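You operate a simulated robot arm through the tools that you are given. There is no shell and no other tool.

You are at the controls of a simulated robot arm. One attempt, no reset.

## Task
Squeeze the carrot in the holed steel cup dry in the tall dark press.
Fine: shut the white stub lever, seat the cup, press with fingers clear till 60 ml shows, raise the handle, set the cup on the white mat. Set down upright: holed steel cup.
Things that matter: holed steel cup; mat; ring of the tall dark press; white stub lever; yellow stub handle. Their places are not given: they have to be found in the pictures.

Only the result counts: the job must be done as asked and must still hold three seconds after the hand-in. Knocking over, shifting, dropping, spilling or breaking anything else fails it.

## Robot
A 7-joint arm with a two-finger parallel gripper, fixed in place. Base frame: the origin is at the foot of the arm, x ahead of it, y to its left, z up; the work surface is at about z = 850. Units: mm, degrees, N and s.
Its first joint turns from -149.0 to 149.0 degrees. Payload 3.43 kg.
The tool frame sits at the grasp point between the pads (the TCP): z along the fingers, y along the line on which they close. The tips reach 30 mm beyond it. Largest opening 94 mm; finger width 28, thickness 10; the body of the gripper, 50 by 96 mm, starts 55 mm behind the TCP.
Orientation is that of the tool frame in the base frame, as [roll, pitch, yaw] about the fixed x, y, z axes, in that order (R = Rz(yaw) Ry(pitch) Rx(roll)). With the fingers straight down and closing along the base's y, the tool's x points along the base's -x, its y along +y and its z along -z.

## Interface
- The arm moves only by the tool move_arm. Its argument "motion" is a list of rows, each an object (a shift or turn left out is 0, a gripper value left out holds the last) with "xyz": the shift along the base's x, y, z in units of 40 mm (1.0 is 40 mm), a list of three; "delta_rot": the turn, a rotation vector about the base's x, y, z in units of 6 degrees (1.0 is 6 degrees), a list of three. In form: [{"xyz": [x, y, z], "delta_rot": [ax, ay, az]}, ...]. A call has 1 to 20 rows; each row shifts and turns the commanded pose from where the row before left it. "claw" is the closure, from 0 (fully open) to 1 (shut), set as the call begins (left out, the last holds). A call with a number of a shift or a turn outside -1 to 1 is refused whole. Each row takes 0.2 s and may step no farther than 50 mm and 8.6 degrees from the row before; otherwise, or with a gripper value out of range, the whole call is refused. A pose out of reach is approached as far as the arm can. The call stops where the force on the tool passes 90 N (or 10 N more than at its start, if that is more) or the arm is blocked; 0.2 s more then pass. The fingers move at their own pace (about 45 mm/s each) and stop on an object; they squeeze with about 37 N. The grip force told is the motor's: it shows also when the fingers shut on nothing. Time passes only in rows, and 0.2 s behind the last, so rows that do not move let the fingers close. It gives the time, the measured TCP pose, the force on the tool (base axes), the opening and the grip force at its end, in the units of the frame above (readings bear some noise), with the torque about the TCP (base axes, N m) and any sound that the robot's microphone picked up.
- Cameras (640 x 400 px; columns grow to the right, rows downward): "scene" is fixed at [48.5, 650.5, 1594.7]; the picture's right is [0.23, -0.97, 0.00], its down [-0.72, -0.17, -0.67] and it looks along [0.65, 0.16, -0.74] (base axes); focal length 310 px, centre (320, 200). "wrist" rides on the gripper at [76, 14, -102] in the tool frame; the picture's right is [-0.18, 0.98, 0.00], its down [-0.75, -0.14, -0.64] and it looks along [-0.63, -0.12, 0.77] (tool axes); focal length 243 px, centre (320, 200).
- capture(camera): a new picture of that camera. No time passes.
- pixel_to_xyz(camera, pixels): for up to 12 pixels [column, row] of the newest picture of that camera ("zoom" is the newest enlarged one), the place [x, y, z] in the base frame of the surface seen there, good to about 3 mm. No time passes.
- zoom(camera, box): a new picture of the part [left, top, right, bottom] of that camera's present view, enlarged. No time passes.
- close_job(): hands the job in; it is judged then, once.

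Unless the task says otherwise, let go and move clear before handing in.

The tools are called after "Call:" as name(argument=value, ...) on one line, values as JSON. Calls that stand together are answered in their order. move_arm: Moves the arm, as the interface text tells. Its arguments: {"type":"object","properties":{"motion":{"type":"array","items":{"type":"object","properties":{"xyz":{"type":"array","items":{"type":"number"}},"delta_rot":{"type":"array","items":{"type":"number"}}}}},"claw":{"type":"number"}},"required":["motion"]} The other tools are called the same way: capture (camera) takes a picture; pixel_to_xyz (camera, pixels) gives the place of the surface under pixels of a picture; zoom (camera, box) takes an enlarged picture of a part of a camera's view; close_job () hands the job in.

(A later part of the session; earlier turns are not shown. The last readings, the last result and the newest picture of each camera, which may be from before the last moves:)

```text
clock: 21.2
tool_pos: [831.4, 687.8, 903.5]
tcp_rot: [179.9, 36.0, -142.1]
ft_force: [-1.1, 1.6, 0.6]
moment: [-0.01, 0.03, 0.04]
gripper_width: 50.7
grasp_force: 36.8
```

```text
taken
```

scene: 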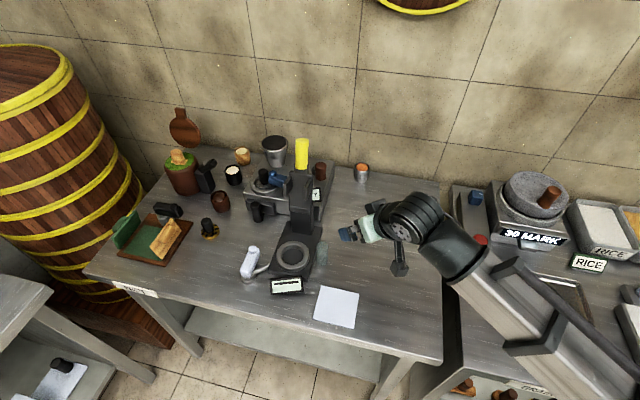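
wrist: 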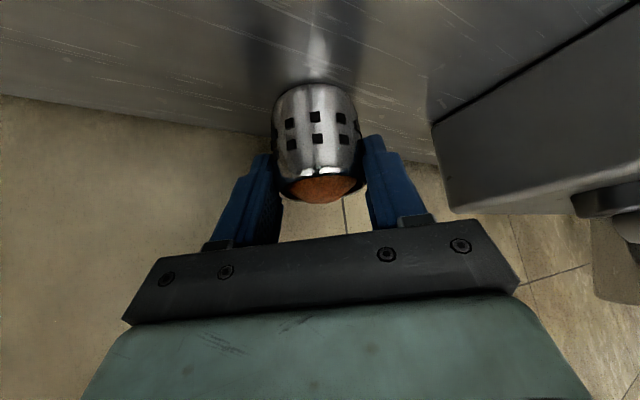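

Gripped firmly (50.7 mm, 36.8 N). I'll lift straight up gently.

Call:
move_arm(motion=[{"xyz": [0, 0, 0.2]}, {"xyz": [0, 0, 0.4]}, {"xyz": [0, 0, 0.7]}, {"xyz": [0, 0, 0.7]}, {"xyz": [0, 0, 0.7]}, {}])

Call:
capture(camera="wrist")

Call:
pixel_to_xyz(camera="scene", pixels=[[272, 281], [300, 278], [301, 290], [273, 293], [287, 286], [293, 244], [293, 249], [293, 264], [293, 269], [276, 258], [311, 256], [304, 262]])

```text
clock: 22.6
tool_pos: [830.7, 687.0, 1012.3]
tcp_rot: [179.9, 35.9, -142.0]
ft_force: [1.2, 1.0, -1.4]
moment: [-0.02, -0.02, 0.0]
gripper_width: 50.6
grasp_force: 37.2
```

```text
taken
```

wrist: 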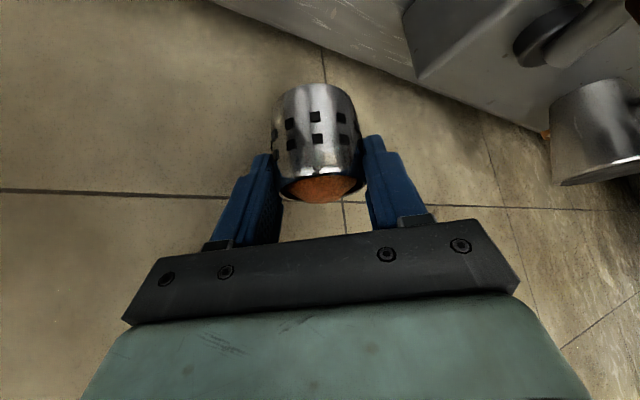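

```text
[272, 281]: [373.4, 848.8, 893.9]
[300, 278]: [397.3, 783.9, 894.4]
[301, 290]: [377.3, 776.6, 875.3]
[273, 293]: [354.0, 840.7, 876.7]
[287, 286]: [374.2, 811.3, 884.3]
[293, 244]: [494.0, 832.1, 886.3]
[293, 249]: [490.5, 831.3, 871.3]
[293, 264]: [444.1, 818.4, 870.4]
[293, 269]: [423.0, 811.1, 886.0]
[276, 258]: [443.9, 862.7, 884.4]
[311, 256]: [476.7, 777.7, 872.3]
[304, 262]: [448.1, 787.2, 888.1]
```

The cup is held well. I'll zoom on the ring to fit its centre precisely before moving.

Call:
zoom(camera="scene", box=[264, 232, 328, 276])

```text
9.09 times, centred on (296, 254) of scene
```

zoom: 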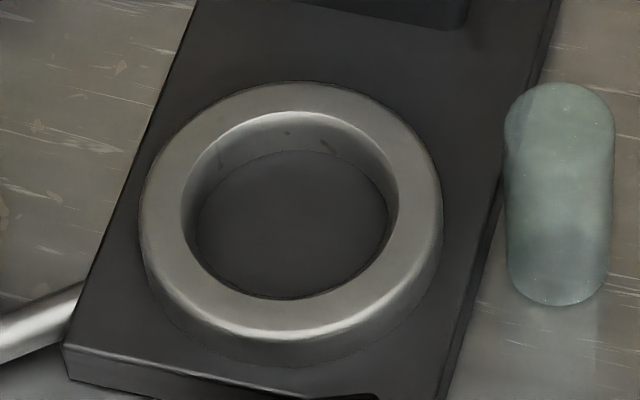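

Call:
pixel_to_xyz(camera="zoom", pixels=[[160, 215], [415, 205], [290, 95], [290, 315], [200, 120], [375, 125], [200, 290], [385, 285], [188, 190], [398, 190], [290, 112], [290, 298]])

```text
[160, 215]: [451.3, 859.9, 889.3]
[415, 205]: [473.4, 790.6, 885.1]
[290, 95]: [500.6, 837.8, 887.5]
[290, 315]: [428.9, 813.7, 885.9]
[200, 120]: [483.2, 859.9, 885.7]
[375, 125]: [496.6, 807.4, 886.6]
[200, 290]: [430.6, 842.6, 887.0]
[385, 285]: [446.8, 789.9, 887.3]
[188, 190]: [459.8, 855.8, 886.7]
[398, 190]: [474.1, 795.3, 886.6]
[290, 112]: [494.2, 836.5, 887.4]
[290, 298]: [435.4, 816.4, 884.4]
```

Ring centre fits to (464,825) with an inner radius of ~30 mm, floor z≈871, top z≈887. I'll measure the cup's place in the hand from the wrist view.

Call:
pixel_to_xyz(camera="wrist", pixels=[[318, 88], [318, 105], [318, 130], [318, 150], [318, 170], [285, 130], [350, 130], [295, 175], [340, 172], [275, 120], [358, 130], [318, 190]])

Call:
zoom(camera="wrist", box=[250, 70, 390, 220])

```text
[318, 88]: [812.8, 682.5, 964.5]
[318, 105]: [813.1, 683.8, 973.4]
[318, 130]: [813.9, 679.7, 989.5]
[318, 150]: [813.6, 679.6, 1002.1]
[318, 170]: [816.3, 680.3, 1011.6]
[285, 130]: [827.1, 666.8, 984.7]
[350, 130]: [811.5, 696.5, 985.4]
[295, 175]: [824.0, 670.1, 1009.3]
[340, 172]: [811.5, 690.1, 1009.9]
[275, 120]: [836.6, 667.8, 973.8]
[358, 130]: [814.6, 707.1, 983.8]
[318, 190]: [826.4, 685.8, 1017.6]
```

```text
2.67 times, centred on (320, 145) of wrist
```

zoom: 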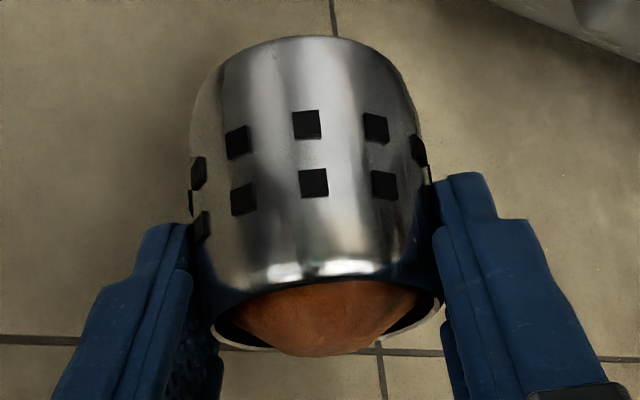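

In hand, the cup's centre is 7.7 mm outward of the TCP. I'll carry it around the -y side at z≈1012 to a waypoint near (420,740), clear of the glass and machine.

Call:
move_arm(motion=[{"xyz": [-0.6, -0.05, 0.1]}, {"xyz": [-0.9, -0.08, 0.1]}, {"xyz": [-0.95, -0.08, 0]}, {"xyz": [-0.95, -0.08, 0]}, {"xyz": [-0.95, -0.08, 0]}, {"xyz": [-0.95, -0.08, 0]}, {"xyz": [-0.95, -0.08, 0]}, {"xyz": [-0.95, -0.08, 0]}, {"xyz": [-0.9, 0, 0]}, {"xyz": [-0.75, 0.5, 0]}, {"xyz": [-0.7, 0.7, 0]}, {"xyz": [-0.5, 0.7, 0]}, {}])

Call:
capture(camera="wrist")

Call:
capture(camera="scene")

```text
clock: 25.4
tool_pos: [426.1, 740.8, 1019.8]
tcp_rot: [179.9, 35.9, -142.2]
ft_force: [0.6, -0.8, -0.9]
moment: [-0.01, -0.06, -0.02]
gripper_width: 50.9
grasp_force: 37.2
```

```text
taken
```

wrist: 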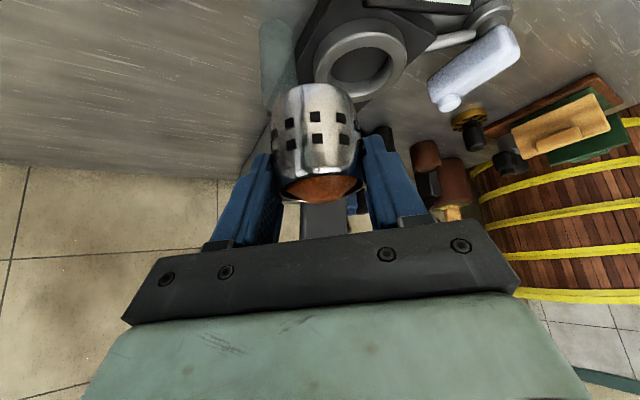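

```text
taken
```

scene: 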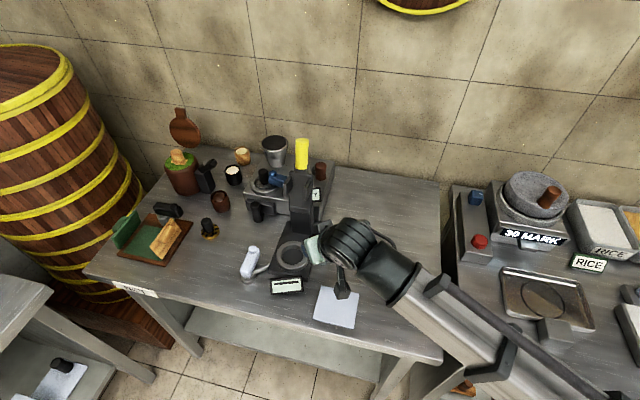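

The cup is held and the route is clear; ring visible at (360,60) in the wrist view. I'll move over the ring at z≈985.

Call:
move_arm(motion=[{"xyz": [0.265, 0.664, -0.2]}, {"xyz": [0.265, 0.664, -0.2]}, {"xyz": [0.265, 0.664, -0.2]}, {"xyz": [0, 0, -0.2]}, {}])

Call:
capture(camera="wrist")

Call:
zoom(camera="scene", box=[230, 180, 358, 290])

```text
clock: 26.6
tool_pos: [456.4, 819.5, 989.3]
tcp_rot: [179.9, 36.0, -142.3]
ft_force: [-0.1, 0.2, -0.8]
moment: [-0.02, 0.02, -0.01]
gripper_width: 50.9
grasp_force: 37.0
```

```text
taken
```

wrist: 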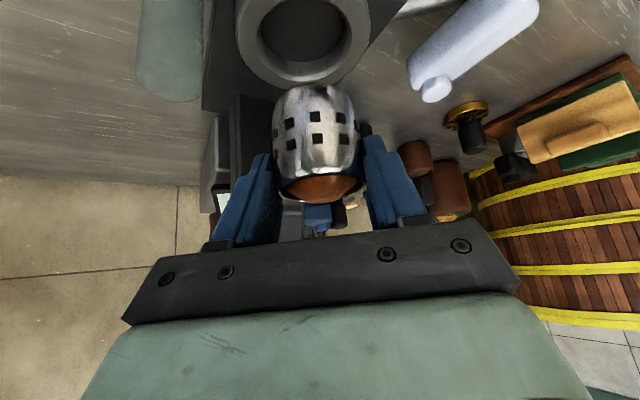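

```text
3.64 times, centred on (294, 235) of scene
```

zoom: 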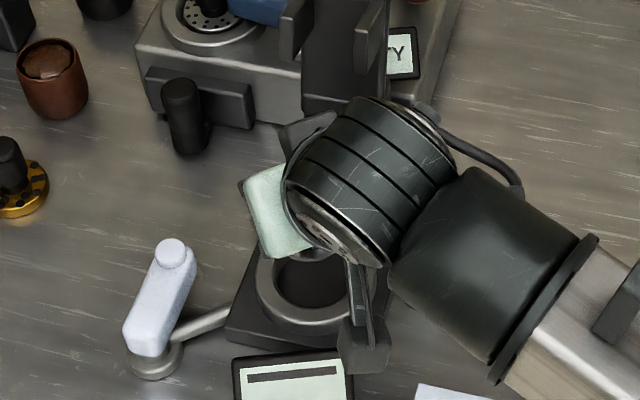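

Before lowering I'll check how near the protruding gripper part at scene (290,216) is to the press column.

Call:
pixel_to_xyz(camera="scene", pixels=[[288, 215], [292, 213], [290, 218], [296, 210], [310, 205], [300, 215], [285, 245], [296, 240], [335, 290], [306, 200], [297, 195], [313, 195]])

Call:
zoom(camera="scene", box=[264, 180, 344, 240])

```text
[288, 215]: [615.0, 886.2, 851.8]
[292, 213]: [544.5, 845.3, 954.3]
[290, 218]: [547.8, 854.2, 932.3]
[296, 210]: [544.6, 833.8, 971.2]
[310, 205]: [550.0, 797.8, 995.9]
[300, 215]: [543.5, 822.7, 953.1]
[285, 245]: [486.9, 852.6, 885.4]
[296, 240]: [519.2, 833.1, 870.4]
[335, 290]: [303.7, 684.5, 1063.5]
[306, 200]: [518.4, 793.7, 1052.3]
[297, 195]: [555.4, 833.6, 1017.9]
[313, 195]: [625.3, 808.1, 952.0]
```

```text
6.67 times, centred on (304, 210) of scene
```

zoom: 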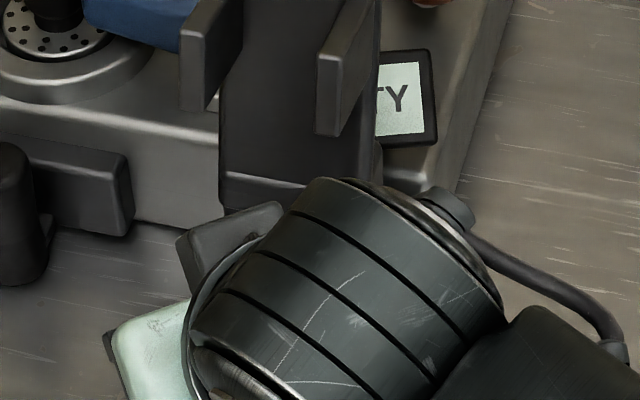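

Those readings came from the earlier capture, so I'll take a new scene picture and query again.

Call:
capture(camera="scene")

Call:
pixel_to_xyz(camera="scene", pixels=[[289, 217], [293, 214], [297, 212], [303, 212], [310, 210], [318, 209], [325, 212], [321, 210], [300, 208], [310, 200], [285, 238], [335, 275]])

```text
taken
```

scene: 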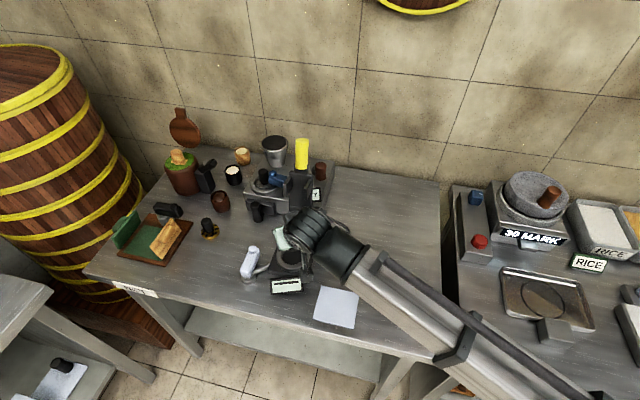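

```text
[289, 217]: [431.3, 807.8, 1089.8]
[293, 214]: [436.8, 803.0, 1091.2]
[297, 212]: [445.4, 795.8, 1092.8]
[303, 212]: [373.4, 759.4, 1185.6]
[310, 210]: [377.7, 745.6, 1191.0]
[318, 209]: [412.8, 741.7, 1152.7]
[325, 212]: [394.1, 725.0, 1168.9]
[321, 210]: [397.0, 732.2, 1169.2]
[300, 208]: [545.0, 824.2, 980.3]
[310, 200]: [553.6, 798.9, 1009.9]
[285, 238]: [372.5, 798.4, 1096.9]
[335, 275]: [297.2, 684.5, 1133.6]
```

The protruding part sits near x≈440, z≈1090, well clear of the column at x≥518. I'll lower the cup to about 10 mm above its seat.

Call:
move_arm(motion=[{"xyz": [0.035, 0.025, -0.3]}, {"xyz": [0, 0, -0.4]}, {"xyz": [0, 0, -0.4]}, {"xyz": [0, 0, -0.25]}, {}])

Call:
capture(camera="wrist")

Call:
zoom(camera="scene", box=[240, 200, 352, 290])

```text
clock: 27.8
tool_pos: [459.9, 819.7, 932.2]
tcp_rot: [179.9, 36.0, -142.1]
ft_force: [-0.5, 0.7, -1.3]
moment: [0.0, 0.0, 0.0]
gripper_width: 50.6
grasp_force: 37.0
```

```text
taken
```

wrist: 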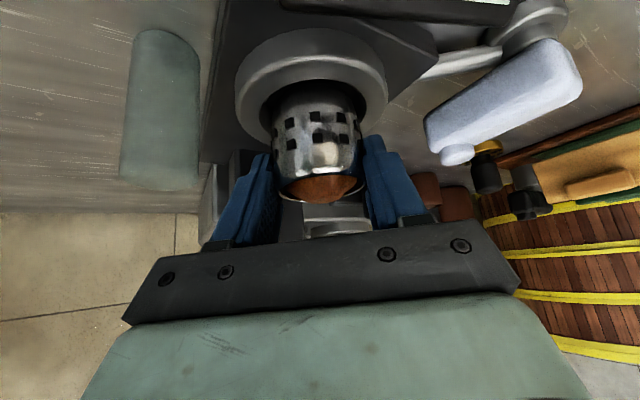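

```text
4.44 times, centred on (296, 245) of scene
```

zoom: 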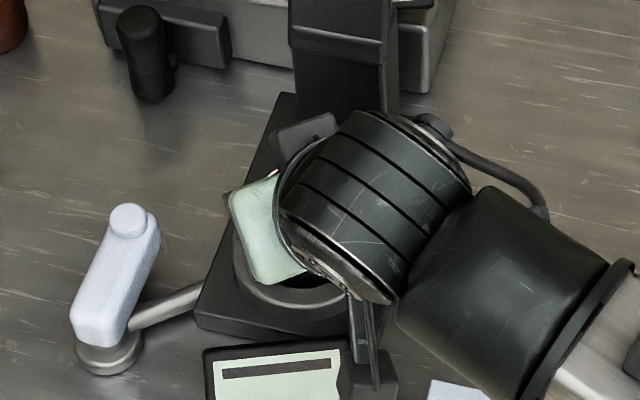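

The cup's base is already inside the ring's hole. I'll zoom to check centring before the final few millimetres.

Call:
zoom(camera="wrist", box=[220, 20, 410, 210])

```text
2.11 times, centred on (315, 115) of wrist
```

zoom: 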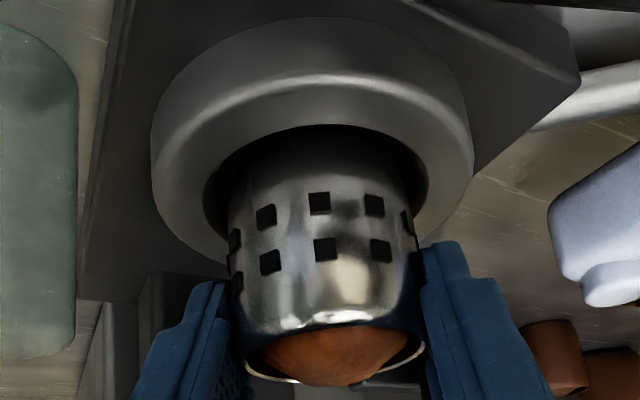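

Centring is good (hole 205–428, cup 232–410). I'll lower the last ~8 mm in 2 mm steps, watching for contact.

Call:
move_arm(motion=[{"xyz": [0, 0, -0.05]}, {"xyz": [0, 0, -0.05]}, {"xyz": [0, 0, -0.05]}])

```text
clock: 28.6
tool_pos: [460.0, 820.7, 927.8]
tcp_rot: [180.0, 36.0, -142.3]
ft_force: [-0.8, 0.4, -0.1]
moment: [-0.06, 0.03, 0.0]
gripper_width: 50.4
grasp_force: 37.1
```

No contact yet (z 927.8, force ≈0). I'll go down 2 mm more at a time.

Call:
move_arm(motion=[{"xyz": [0, 0, -0.04]}, {"xyz": [0, 0, -0.04]}])

```text
clock: 29.2
tool_pos: [459.8, 822.1, 924.0]
tcp_rot: [179.9, 36.0, -142.2]
ft_force: [-0.1, -0.8, -1.4]
moment: [-0.03, 0.01, 0.03]
gripper_width: 50.9
grasp_force: 37.2
```

Still free at z≈924. I'll continue in ~1 mm steps.

Call:
move_arm(motion=[{"xyz": [0, 0, -0.03]}, {"xyz": [0, 0, -0.02]}])

```text
clock: 29.8
tool_pos: [460.0, 821.5, 924.1]
tcp_rot: [179.9, 36.1, -142.1]
ft_force: [0.0, 0.8, 7.3]
moment: [-0.06, -0.03, 0.0]
gripper_width: 50.8
grasp_force: 36.9
```

Contact: 7.3 N upward at z 924, so the cup is seated. I'll open the fingers partly (to ~66 mm) to release without nearing the glass.

Call:
move_arm(motion=[{"xyz": [0, 0, 0.03]}, {}, {}, {}], claw=0.3)

Call:
capture(camera="wrist")

```text
clock: 30.8
tool_pos: [460.3, 820.8, 925.2]
tcp_rot: [179.9, 36.0, -142.1]
ft_force: [0.1, -0.3, 0.3]
moment: [0.01, 0.01, -0.02]
gripper_width: 66.0
grasp_force: 0.1
```

```text
taken
```

wrist: 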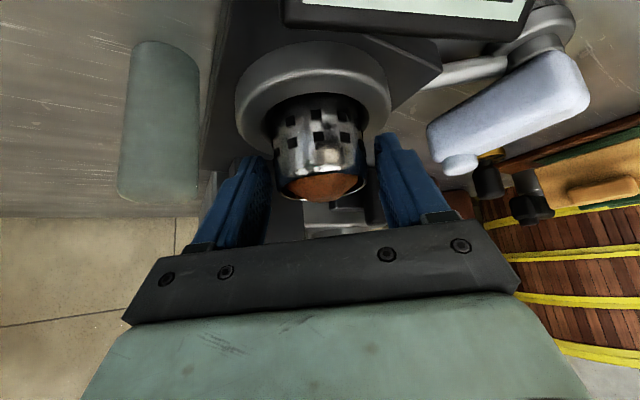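

Fingers are free of the cup. I'll lift straight up and look at the seated cup.

Call:
move_arm(motion=[{"xyz": [0, 0, 0.3]}, {"xyz": [0, 0, 0.7]}, {"xyz": [-0.2, -0.15, 0.7]}, {"xyz": [-0.6, -0.45, 0.5]}, {"xyz": [-0.7, -0.5, 0.3]}, {"xyz": [-0.5, -0.7, 0]}])

Call:
capture(camera="wrist")

Call:
zoom(camera="scene", box=[230, 120, 358, 290])

```text
clock: 32.2
tool_pos: [381.2, 750.4, 1024.0]
tcp_rot: [179.9, 35.9, -142.1]
ft_force: [0.2, 0.6, -0.1]
moment: [-0.02, -0.02, -0.01]
gripper_width: 65.4
grasp_force: 0.1
```

```text
taken
```

wrist: 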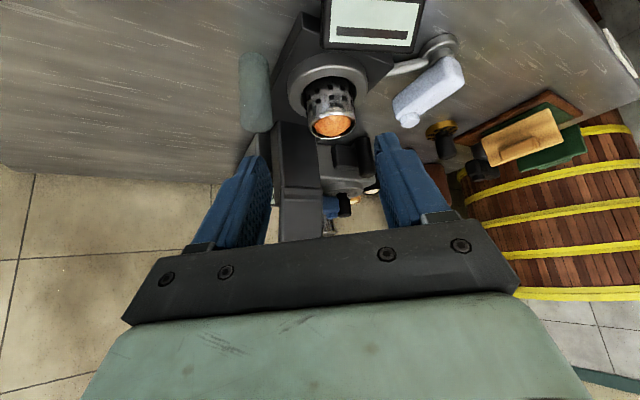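

```text
2.35 times, centred on (294, 205) of scene
```

zoom: 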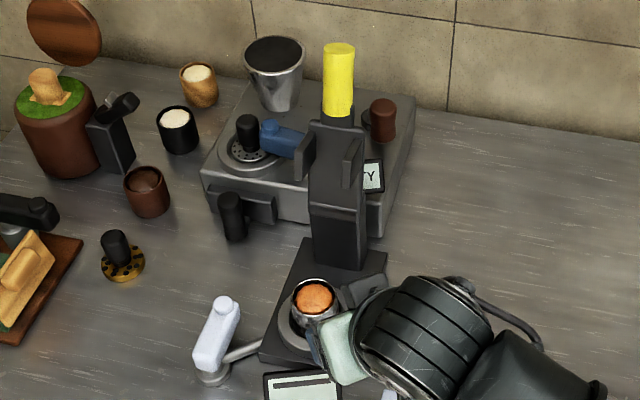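

The cup stands upright in the ring with the carrot at scene-zoom (315,297). Now I'll raise the hand to look at the press head and handle from the side.

Call:
move_arm(motion=[{"xyz": [0, -0.3, 0.8]}, {"xyz": [0, -0.3, 0.8]}, {"xyz": [0, -0.2, 0.8]}, {"xyz": [0, 0, 0.8]}])

Call:
capture(camera="wrist")

```text
clock: 33.2
tool_pos: [382.9, 716.5, 1150.2]
tcp_rot: [-180.0, 35.8, -142.1]
ft_force: [1.1, 0.2, 0.2]
moment: [0.0, 0.01, -0.03]
gripper_width: 65.9
grasp_force: 0.0
```

```text
taken
```

wrist: 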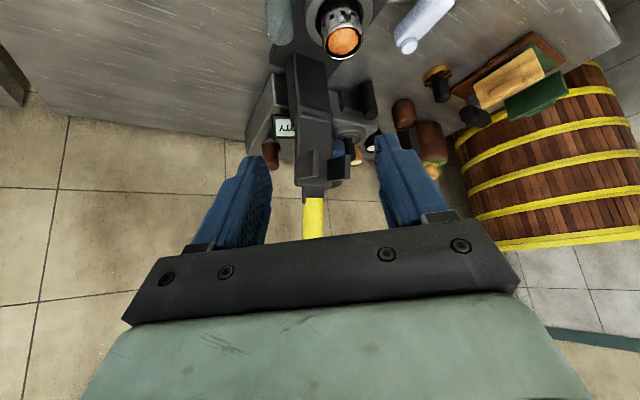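

Call:
zoom(camera="wrist", box=[240, 30, 400, 240])

Call:
pixel_to_xyz(camera="wrist", pixels=[[305, 70], [312, 100], [312, 130], [312, 160], [312, 185], [313, 205], [313, 230], [300, 160], [340, 170], [298, 175], [325, 215], [312, 192]])

```text
1.90 times, centred on (320, 135) of wrist
```

zoom: 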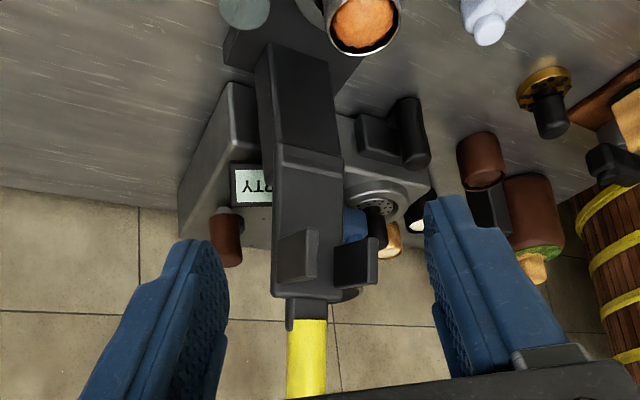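

```text
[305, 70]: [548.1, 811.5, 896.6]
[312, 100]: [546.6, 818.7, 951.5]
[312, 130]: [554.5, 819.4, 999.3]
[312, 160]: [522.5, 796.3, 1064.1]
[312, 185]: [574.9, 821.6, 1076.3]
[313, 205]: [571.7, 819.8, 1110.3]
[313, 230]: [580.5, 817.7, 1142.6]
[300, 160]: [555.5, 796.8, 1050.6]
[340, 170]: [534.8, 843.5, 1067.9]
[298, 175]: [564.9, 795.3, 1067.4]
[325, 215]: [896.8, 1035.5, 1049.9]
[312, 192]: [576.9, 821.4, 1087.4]
```

The block above the column leans back ~15° together with the yellow stub (centre ≈(594,824.5) at z 1143, ~30 mm thick), so it all looks like one lever hinged near the column top. I'll rotate the hand to face +x and move to a pre-grasp above and in front of the stub.

Call:
move_arm(motion=[{"xyz": [0, 0, 0.5], "delta_rot": [0, 0, -0.9]}, {"xyz": [0.3, 0.2, 0.5], "delta_rot": [0, 0, -0.9]}, {"xyz": [0.5, 0.4, 0.5], "delta_rot": [0, 0, -0.9]}, {"xyz": [0.8, 0.5, 0.2], "delta_rot": [0, 0, -0.9]}, {"xyz": [0.8, 0.5, 0], "delta_rot": [0, 0, -0.9]}, {"xyz": [0.8, 0.5, 0], "delta_rot": [0, 0, -0.9]}, {"xyz": [0.6, 0.5, 0], "delta_rot": [0, 0, -0.9]}], claw=0.2)

Call:
capture(camera="wrist")

Call:
capture(camera="scene")

```text
clock: 34.8
tool_pos: [533.7, 820.5, 1219.5]
tcp_rot: [179.9, 36.1, 179.9]
ft_force: [-0.5, -0.4, 0.7]
moment: [0.0, -0.04, -0.03]
gripper_width: 75.3
grasp_force: 0.1
```

```text
taken
```

wrist: 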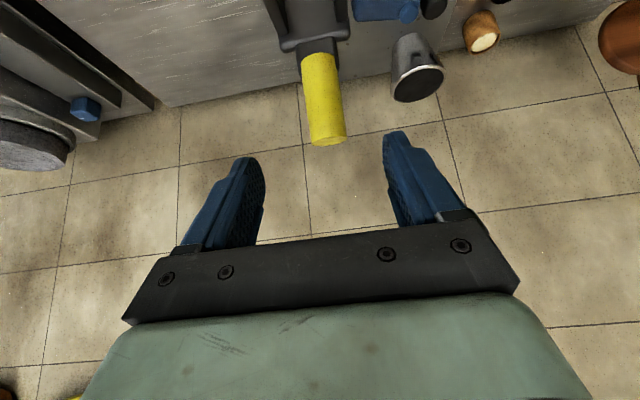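

```text
taken
```

scene: 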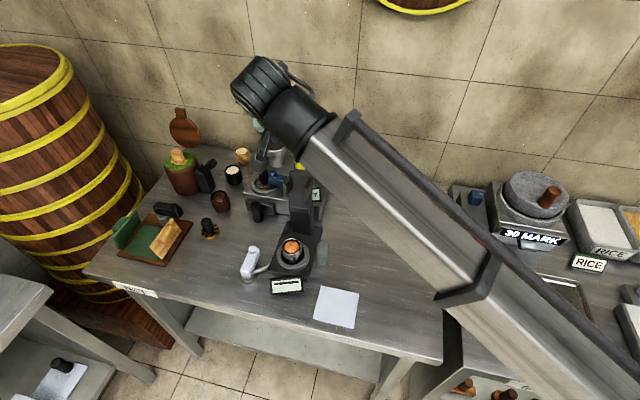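

The stub is clearly in view at (323,100) between the fingers. I'll zoom for geometry and measure it.

Call:
zoom(camera="wrist", box=[250, 0, 390, 150])

Call:
pixel_to_xyz(camera="wrist", pixels=[[304, 60], [335, 60], [320, 60], [320, 80], [322, 100], [308, 110], [343, 110], [325, 125], [327, 138], [312, 20], [300, 45], [340, 40]])

```text
2.67 times, centred on (320, 75) of wrist
```

zoom: 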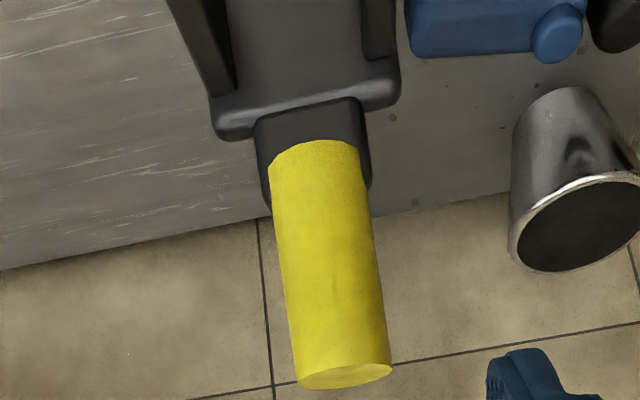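

```text
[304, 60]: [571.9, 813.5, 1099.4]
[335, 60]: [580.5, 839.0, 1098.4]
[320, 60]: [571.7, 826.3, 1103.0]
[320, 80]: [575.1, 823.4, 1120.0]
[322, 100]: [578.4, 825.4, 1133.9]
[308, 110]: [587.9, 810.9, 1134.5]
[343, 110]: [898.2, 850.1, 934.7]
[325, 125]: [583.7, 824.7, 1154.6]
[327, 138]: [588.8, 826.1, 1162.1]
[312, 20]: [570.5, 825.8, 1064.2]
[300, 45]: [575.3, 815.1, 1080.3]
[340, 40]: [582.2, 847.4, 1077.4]
```

The stub leans ~13° back; its axis at z 1144 is near (596,825). I'll slide the open fingers down over it along the tool axis.

Call:
move_arm(motion=[{"xyz": [0.39, 0.028, -0.472]}, {"xyz": [0.39, 0.028, -0.472]}, {"xyz": [0.39, 0.028, -0.472]}, {"xyz": [0.39, 0.028, -0.472]}, {}])

Call:
capture(camera="wrist")

```text
clock: 36.0
tool_pos: [596.2, 824.7, 1146.1]
tcp_rot: [179.9, 35.9, -179.9]
ft_force: [-0.6, 0.6, -0.3]
moment: [0.03, -0.02, -0.01]
gripper_width: 75.3
grasp_force: 0.1
```

```text
taken
```

wrist: 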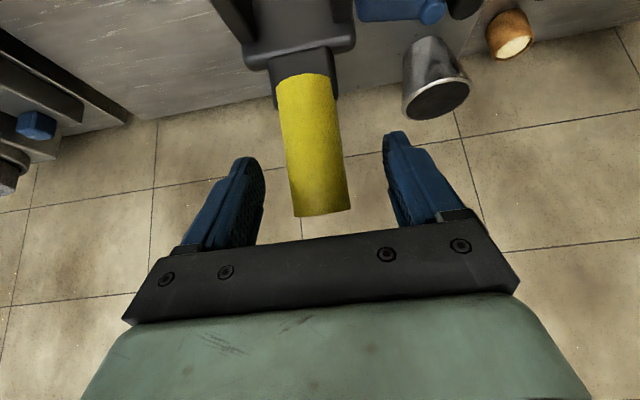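

The stub stands between the fingers (rows 75–215). I'll close on it.

Call:
move_arm(motion=[{}, {}, {}, {}, {}, {}], claw=1)

Call:
capture(camera="wrist")

```text
clock: 37.4
tool_pos: [596.0, 825.1, 1146.5]
tcp_rot: [-180.0, 36.0, 179.9]
ft_force: [-0.7, -9.3, -2.9]
moment: [0.1, -0.03, -0.11]
gripper_width: 34.5
grasp_force: 44.7
```

```text
taken
```

wrist: 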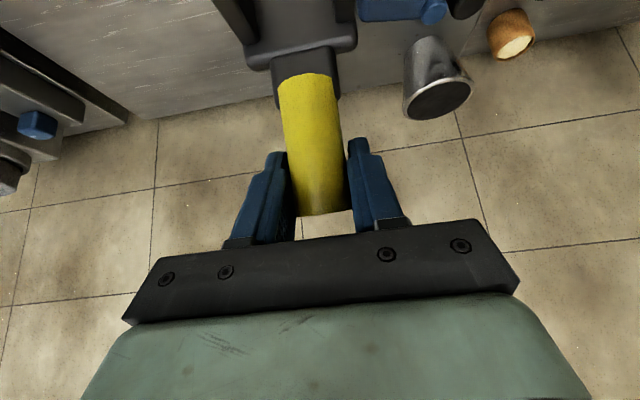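

Gripped the stub (34.5 mm). A −9 N side force shows a small y offset, so I'll shift −2 mm in y and then pull gently forward (−x, slightly up) along the expected arc.

Call:
move_arm(motion=[{"xyz": [0, -0.06, 0]}, {"xyz": [-0.1, 0, 0.02]}, {"xyz": [-0.1, 0, 0.02]}, {}])

Call:
capture(camera="wrist")

```text
clock: 38.4
tool_pos: [587.7, 824.7, 1147.3]
tcp_rot: [179.7, 36.2, -179.9]
ft_force: [10.1, 18.3, 17.0]
moment: [-0.23, -0.88, -0.01]
gripper_width: 34.7
grasp_force: 44.6
```

```text
taken
```

wrist: 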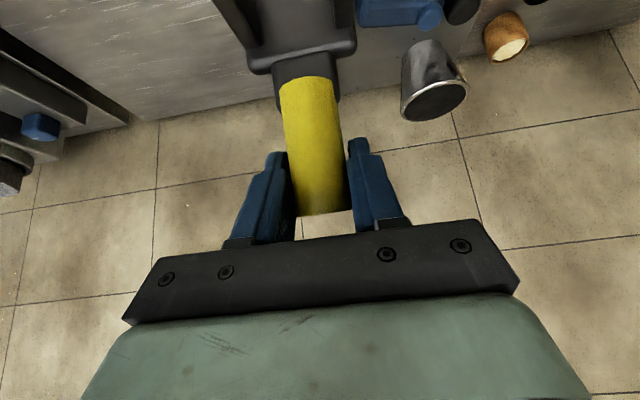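

The hand moved 8 mm with ~10 N resistance along x, with a 17 N upward and 18 N sideways reaction. I'll look at the press from the scene camera to see what moved.

Call:
zoom(camera="scene", box=[240, 120, 350, 290])

Call:
zoom(camera="wrist", box=[200, 0, 400, 230])

```text
2.35 times, centred on (295, 205) of scene
```

zoom: 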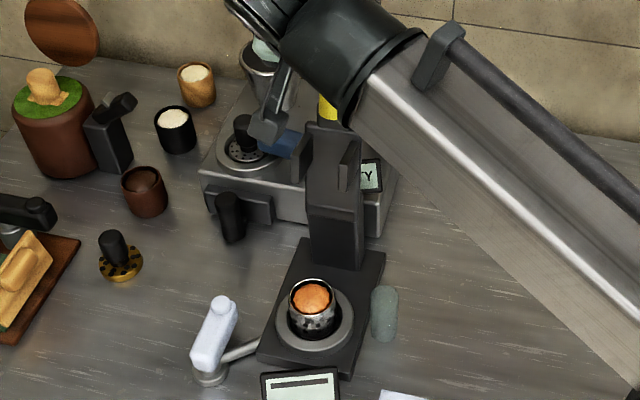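

```text
1.74 times, centred on (300, 115) of wrist
```

zoom: 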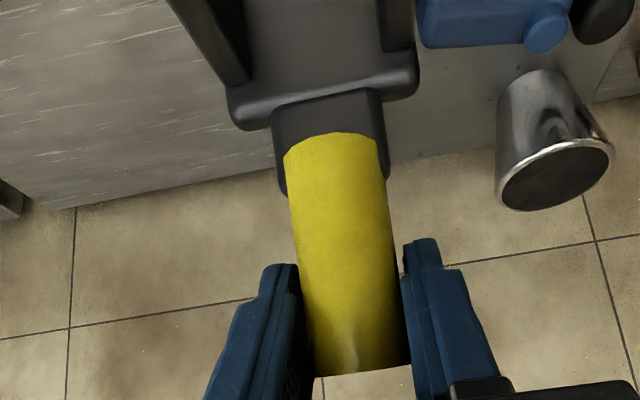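

Call:
capture(camera="scene")

Call:
pixel_to_xyz(camera="scene", pixels=[[301, 172], [301, 180], [301, 196], [301, 207], [301, 214], [301, 228], [288, 180], [306, 184], [287, 192], [305, 195]])

```text
taken
```

scene: 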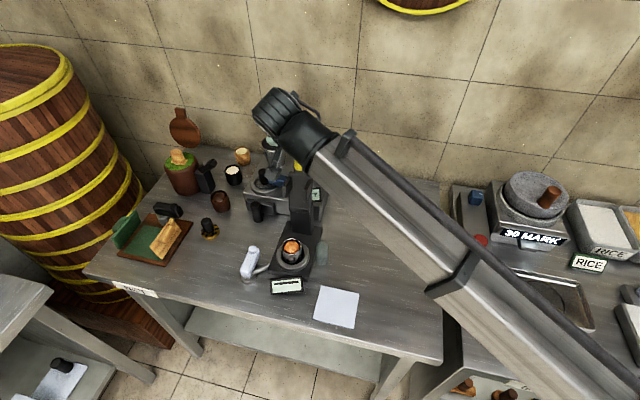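

```text
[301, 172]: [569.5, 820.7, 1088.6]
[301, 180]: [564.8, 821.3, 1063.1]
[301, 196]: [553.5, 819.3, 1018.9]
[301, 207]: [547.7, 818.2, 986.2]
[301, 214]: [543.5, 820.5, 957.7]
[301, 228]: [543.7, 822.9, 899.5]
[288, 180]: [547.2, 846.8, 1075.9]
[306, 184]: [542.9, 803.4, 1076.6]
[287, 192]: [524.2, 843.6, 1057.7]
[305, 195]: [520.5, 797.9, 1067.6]
```

The block's face moved forward ~6 mm at z 1088 but not at z 985: the whole upper block is the lever, hinged near z≈975. I'll continue forward along the arc with small steps, correcting y by +1.6 mm.

Call:
move_arm(motion=[{"xyz": [0, 0.04, 0.03]}, {"xyz": [-0.23, 0, 0.025]}, {"xyz": [-0.23, 0, 0.01]}])

```text
clock: 39.2
tool_pos: [568.6, 825.3, 1148.3]
tcp_rot: [180.0, 36.2, -179.8]
ft_force: [8.7, 7.7, 11.7]
moment: [-0.04, -1.16, 0.12]
gripper_width: 34.9
grasp_force: 45.2
```

Moving smoothly with ~10 N. Continuing along the arc.

Call:
move_arm(motion=[{"xyz": [-0.23, 0.01, 0.01]}, {"xyz": [-0.23, 0.01, -0.01]}, {"xyz": [-0.23, 0, -0.025]}])

Call:
capture(camera="wrist")

```text
clock: 40.0
tool_pos: [538.7, 825.7, 1149.6]
tcp_rot: [-180.0, 36.0, 180.0]
ft_force: [7.8, 0.6, 5.2]
moment: [0.06, -1.21, 0.07]
gripper_width: 34.7
grasp_force: 45.3
```

```text
taken
```

wrist: 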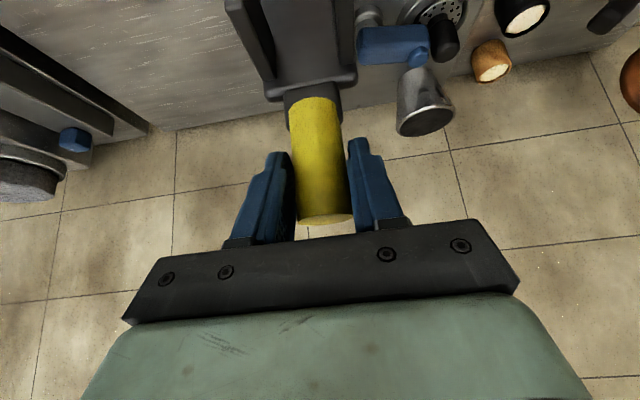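

The lever follows; slip moment saturates near −1.2 Nm and forces are small. I'll continue with 4° steps.

Call:
move_arm(motion=[{"xyz": [-0.305, 0, -0.05]}, {"xyz": [-0.3, 0, -0.07]}, {"xyz": [-0.29, 0, -0.09]}])

Call:
capture(camera="wrist")

Call:
zoom(camera="scene", box=[220, 110, 360, 290])

```text
clock: 40.8
tool_pos: [503.1, 824.2, 1141.6]
tcp_rot: [179.8, 36.0, -180.0]
ft_force: [1.6, -2.3, 18.2]
moment: [0.02, -1.1, 0.05]
gripper_width: 34.6
grasp_force: 45.0
```

```text
taken
```

wrist: 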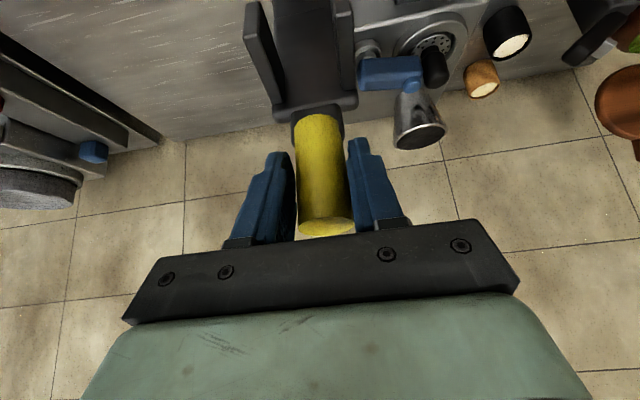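

```text
2.22 times, centred on (290, 200) of scene
```

zoom: 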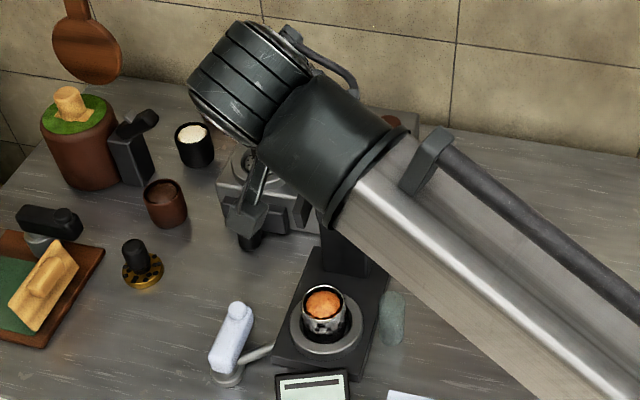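

The measured points fit a hinge near (561,969) with radius ~182 mm. I'll continue the arc with slightly less downward motion to relieve the 18 N.

Call:
move_arm(motion=[{"xyz": [-0.305, 0, -0.07]}, {"xyz": [-0.29, 0, -0.125]}, {"xyz": [-0.28, 0, -0.15]}])

Call:
capture(camera="wrist")

```text
clock: 41.6
tool_pos: [468.6, 823.8, 1125.8]
tcp_rot: [179.8, 36.1, -180.0]
ft_force: [3.0, -2.4, 15.7]
moment: [-0.04, -1.63, -0.1]
gripper_width: 30.3
grasp_force: 44.8
```

```text
taken
```

wrist: 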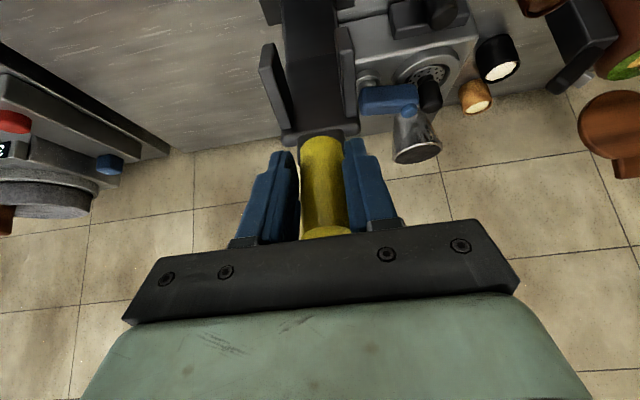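

The grip width fell to 30.3 mm: the stub is sliding off-centre in the pads, while the lever itself resists little. I'll open slightly (to ~44 mm) to see whether the lever stays by itself.

Call:
move_arm(motion=[{}, {}], claw=0.53)

Call:
capture(camera="wrist")

Call:
zoom(camera="scene", box=[220, 110, 360, 290])

```text
clock: 42.2
tool_pos: [469.1, 825.8, 1124.2]
tcp_rot: [180.0, 35.8, -179.9]
ft_force: [-0.1, -0.7, -0.5]
moment: [-0.04, 0.01, 0.0]
gripper_width: 44.2
grasp_force: 0.1
```

```text
taken
```

wrist: 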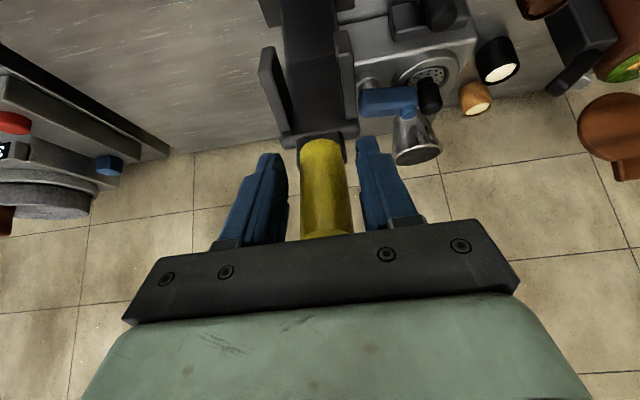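

```text
2.22 times, centred on (290, 200) of scene
```

zoom: 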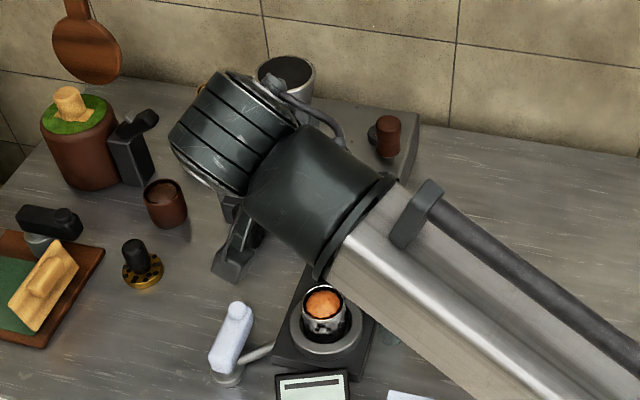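

With the grip open the lever stayed put. I'll measure where the stub is now.

Call:
pixel_to_xyz(camera="wrist", pixels=[[323, 150], [325, 170], [325, 190], [325, 210], [325, 228], [306, 190], [346, 190], [318, 60], [318, 100], [330, 20]])

Call:
zoom(camera="wrist", box=[230, 0, 410, 250])

```text
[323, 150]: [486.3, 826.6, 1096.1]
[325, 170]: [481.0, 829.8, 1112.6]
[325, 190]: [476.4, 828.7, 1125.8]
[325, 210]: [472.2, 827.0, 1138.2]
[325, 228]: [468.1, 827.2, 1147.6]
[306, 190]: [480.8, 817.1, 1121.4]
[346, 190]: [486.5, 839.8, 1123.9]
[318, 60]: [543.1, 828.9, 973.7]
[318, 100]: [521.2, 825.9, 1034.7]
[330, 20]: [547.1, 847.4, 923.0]
```

```text
1.60 times, centred on (320, 125) of wrist
```

zoom: 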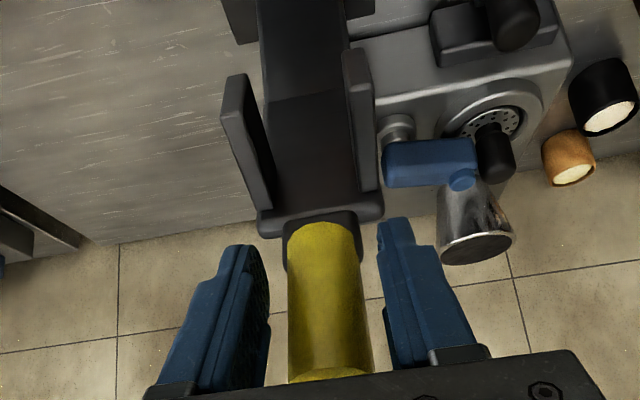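

The lever leans forward ~20° (stub axis near (493,1131)) and holds still by itself; the hand had run ahead of it. I'll back the fingers off the stub along the tool axis, then come round behind it with closed fingers to push instead of pull.

Call:
move_arm(motion=[{}, {"xyz": [-0.39, 0, 0.54]}, {"xyz": [-0.39, 0, 0.54]}, {"xyz": [-0.39, 0, 0.54]}, {"xyz": [0, 0, 0.6]}, {"xyz": [0, 0, 0.6]}], claw=0.35)

Call:
capture(camera="wrist")

```text
clock: 43.6
tool_pos: [422.5, 826.7, 1237.9]
tcp_rot: [179.8, 36.0, -179.9]
ft_force: [-0.5, 0.6, -0.6]
moment: [-0.06, 0.01, 0.01]
gripper_width: 60.7
grasp_force: 0.0
```

```text
taken
```

wrist: 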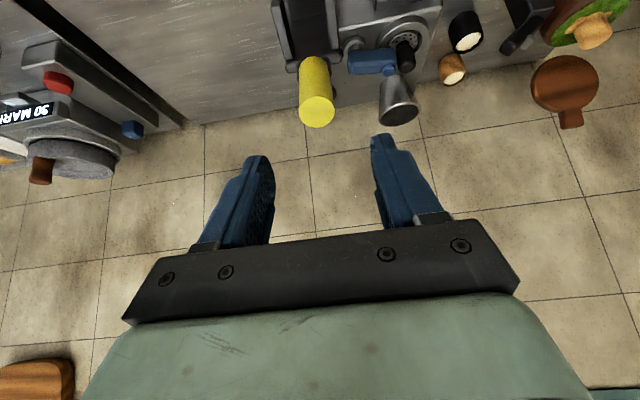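

Clear of the stub (now at (316,90)). I'll close the fingers and move over to the far side (+x) above it.

Call:
move_arm(motion=[{"xyz": [0.8, 0, 0]}, {"xyz": [0.8, 0, 0]}, {"xyz": [0.8, 0, 0]}, {"xyz": [0.8, 0, 0]}, {}, {}], claw=1)

Call:
capture(camera="wrist")

```text
clock: 45.0
tool_pos: [554.1, 821.7, 1238.1]
tcp_rot: [179.9, 35.9, -180.0]
ft_force: [-0.1, 0.0, -0.1]
moment: [0.0, 0.01, -0.02]
gripper_width: 0.0
grasp_force: 33.0
```

```text
taken
```

wrist: 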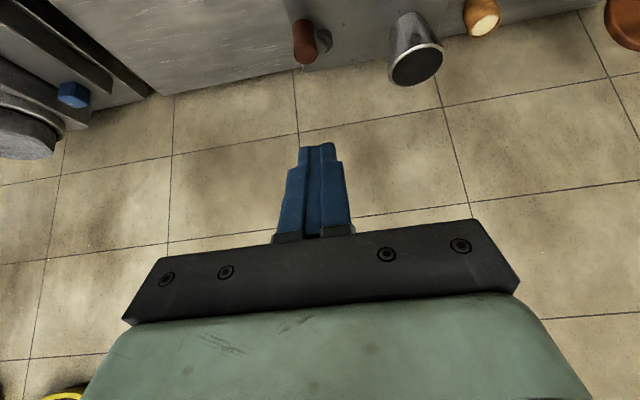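

Fingers are closed behind the stub. I'll lower to z≈1176 and approach the stub's back in −x.

Call:
move_arm(motion=[{"xyz": [0, 0.1, -0.75]}, {"xyz": [0, 0, -0.8]}, {"xyz": [-0.3, 0, 0]}, {"xyz": [-0.3, 0, 0]}, {}])

Call:
capture(camera="wrist")

```text
clock: 46.2
tool_pos: [527.8, 827.9, 1176.2]
tcp_rot: [180.0, 36.0, -179.9]
ft_force: [0.7, 0.2, 0.5]
moment: [0.0, 0.0, 0.0]
gripper_width: 0.0
grasp_force: 32.7
```

```text
taken
```

wrist: 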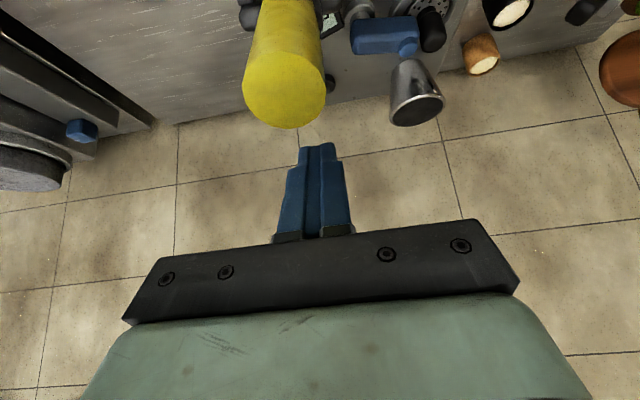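

The stub's end is at (285,90), just in front of the closed fingers. I'll push on in −x and watch the force.

Call:
move_arm(motion=[{"xyz": [-0.2, -0.03, 0]}, {"xyz": [-0.2, 0, -0.05]}, {"xyz": [-0.25, 0, -0.1]}])

Call:
capture(camera="wrist")

```text
clock: 47.0
tool_pos: [502.1, 828.0, 1169.7]
tcp_rot: [179.9, 36.1, -180.0]
ft_force: [0.9, -0.4, 0.7]
moment: [-0.04, -0.03, 0.0]
gripper_width: 0.0
grasp_force: 33.0
```

```text
taken
```

wrist: 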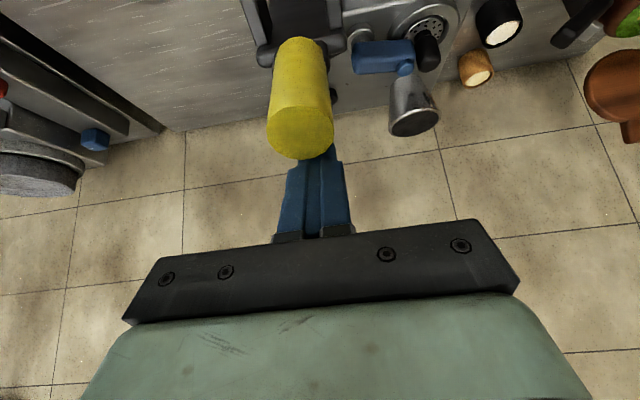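

Contact is starting with almost no force. I'll push along the computed arc for the next ~20°.

Call:
move_arm(motion=[{"xyz": [-0.24, -0.02, -0.115]}, {"xyz": [-0.24, 0, -0.115]}, {"xyz": [-0.4, 0, -0.22]}, {"xyz": [-0.37, 0, -0.25]}])

Call:
capture(camera="wrist")

```text
clock: 48.0
tool_pos: [451.6, 827.8, 1142.5]
tcp_rot: [-179.9, 35.9, -179.9]
ft_force: [0.0, -0.1, 0.2]
moment: [-0.01, -0.03, 0.0]
gripper_width: 0.2
grasp_force: 33.1
```

```text
taken
```

wrist: 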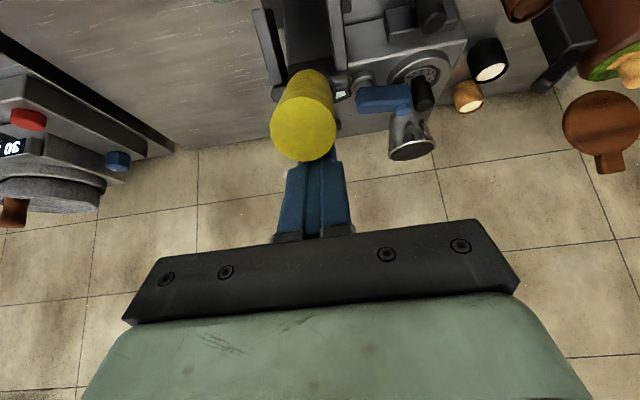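

The lever follows with negligible force. Continuing down the arc.

Call:
move_arm(motion=[{"xyz": [-0.34, 0, -0.29]}, {"xyz": [-0.31, 0, -0.33]}, {"xyz": [-0.28, 0, -0.36]}])

Call:
capture(camera="wrist")

Call:
zoom(camera="scene", box=[220, 150, 360, 300])

```text
clock: 48.8
tool_pos: [414.7, 826.6, 1101.9]
tcp_rot: [180.0, 35.9, 179.9]
ft_force: [0.5, 0.3, 0.1]
moment: [0.01, -0.03, 0.05]
gripper_width: 0.1
grasp_force: 33.0
```

```text
taken
```

wrist: 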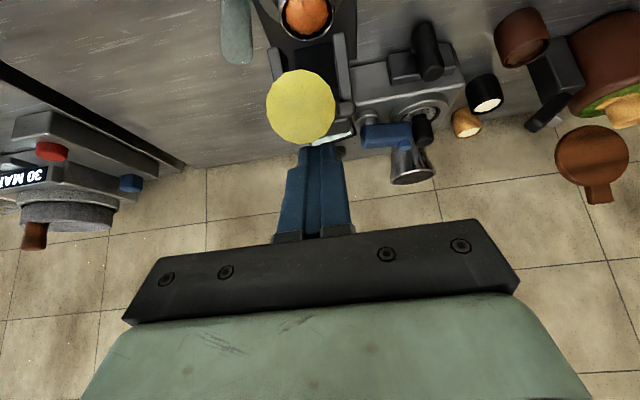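

```text
2.67 times, centred on (290, 225) of scene
```

zoom: 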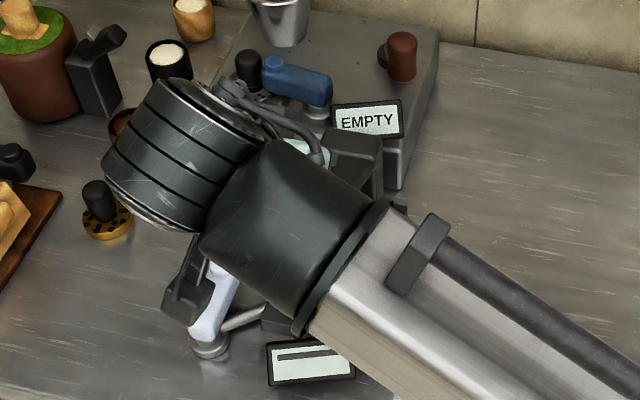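

The lever is now seen end-on with the stub at (300,105). I'll measure its position to see whether it leads or follows the hand.

Call:
pixel_to_xyz(camera="wrist", pixels=[[300, 105], [300, 80], [300, 130], [275, 105], [328, 105], [285, 62], [270, 70], [340, 60], [305, 15], [288, 45]])

Call:
zoom(camera="wrist", box=[220, 0, 400, 180])

```text
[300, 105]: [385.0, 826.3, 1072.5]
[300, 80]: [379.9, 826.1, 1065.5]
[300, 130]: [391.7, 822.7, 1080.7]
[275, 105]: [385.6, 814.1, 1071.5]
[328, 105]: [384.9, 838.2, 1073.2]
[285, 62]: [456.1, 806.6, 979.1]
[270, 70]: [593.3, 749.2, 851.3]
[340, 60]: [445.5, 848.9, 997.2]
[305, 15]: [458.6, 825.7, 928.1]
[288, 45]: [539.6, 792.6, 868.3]
```

```text
2.22 times, centred on (310, 90) of wrist
```

zoom: 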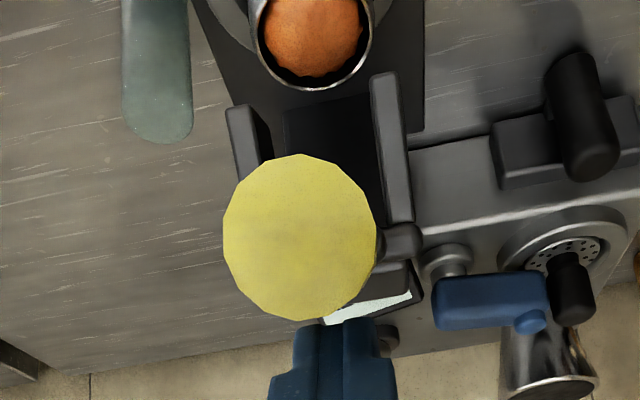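

The lever is at ~150° and following. I'll check whether the two side plates will clear the cup as the lever comes down.

Call:
pixel_to_xyz(camera="zoom", pixels=[[238, 115], [240, 150], [262, 130], [268, 150], [382, 90], [380, 150], [400, 150], [395, 200], [260, 40], [372, 40], [315, 85], [315, 20]])

```text
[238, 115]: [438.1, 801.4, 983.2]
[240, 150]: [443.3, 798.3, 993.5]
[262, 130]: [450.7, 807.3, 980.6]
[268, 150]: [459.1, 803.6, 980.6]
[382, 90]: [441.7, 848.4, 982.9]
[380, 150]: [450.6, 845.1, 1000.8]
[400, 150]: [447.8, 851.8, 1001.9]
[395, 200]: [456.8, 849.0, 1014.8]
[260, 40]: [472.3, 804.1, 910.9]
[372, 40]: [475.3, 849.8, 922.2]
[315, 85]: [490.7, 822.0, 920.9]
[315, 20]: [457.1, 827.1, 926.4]
```

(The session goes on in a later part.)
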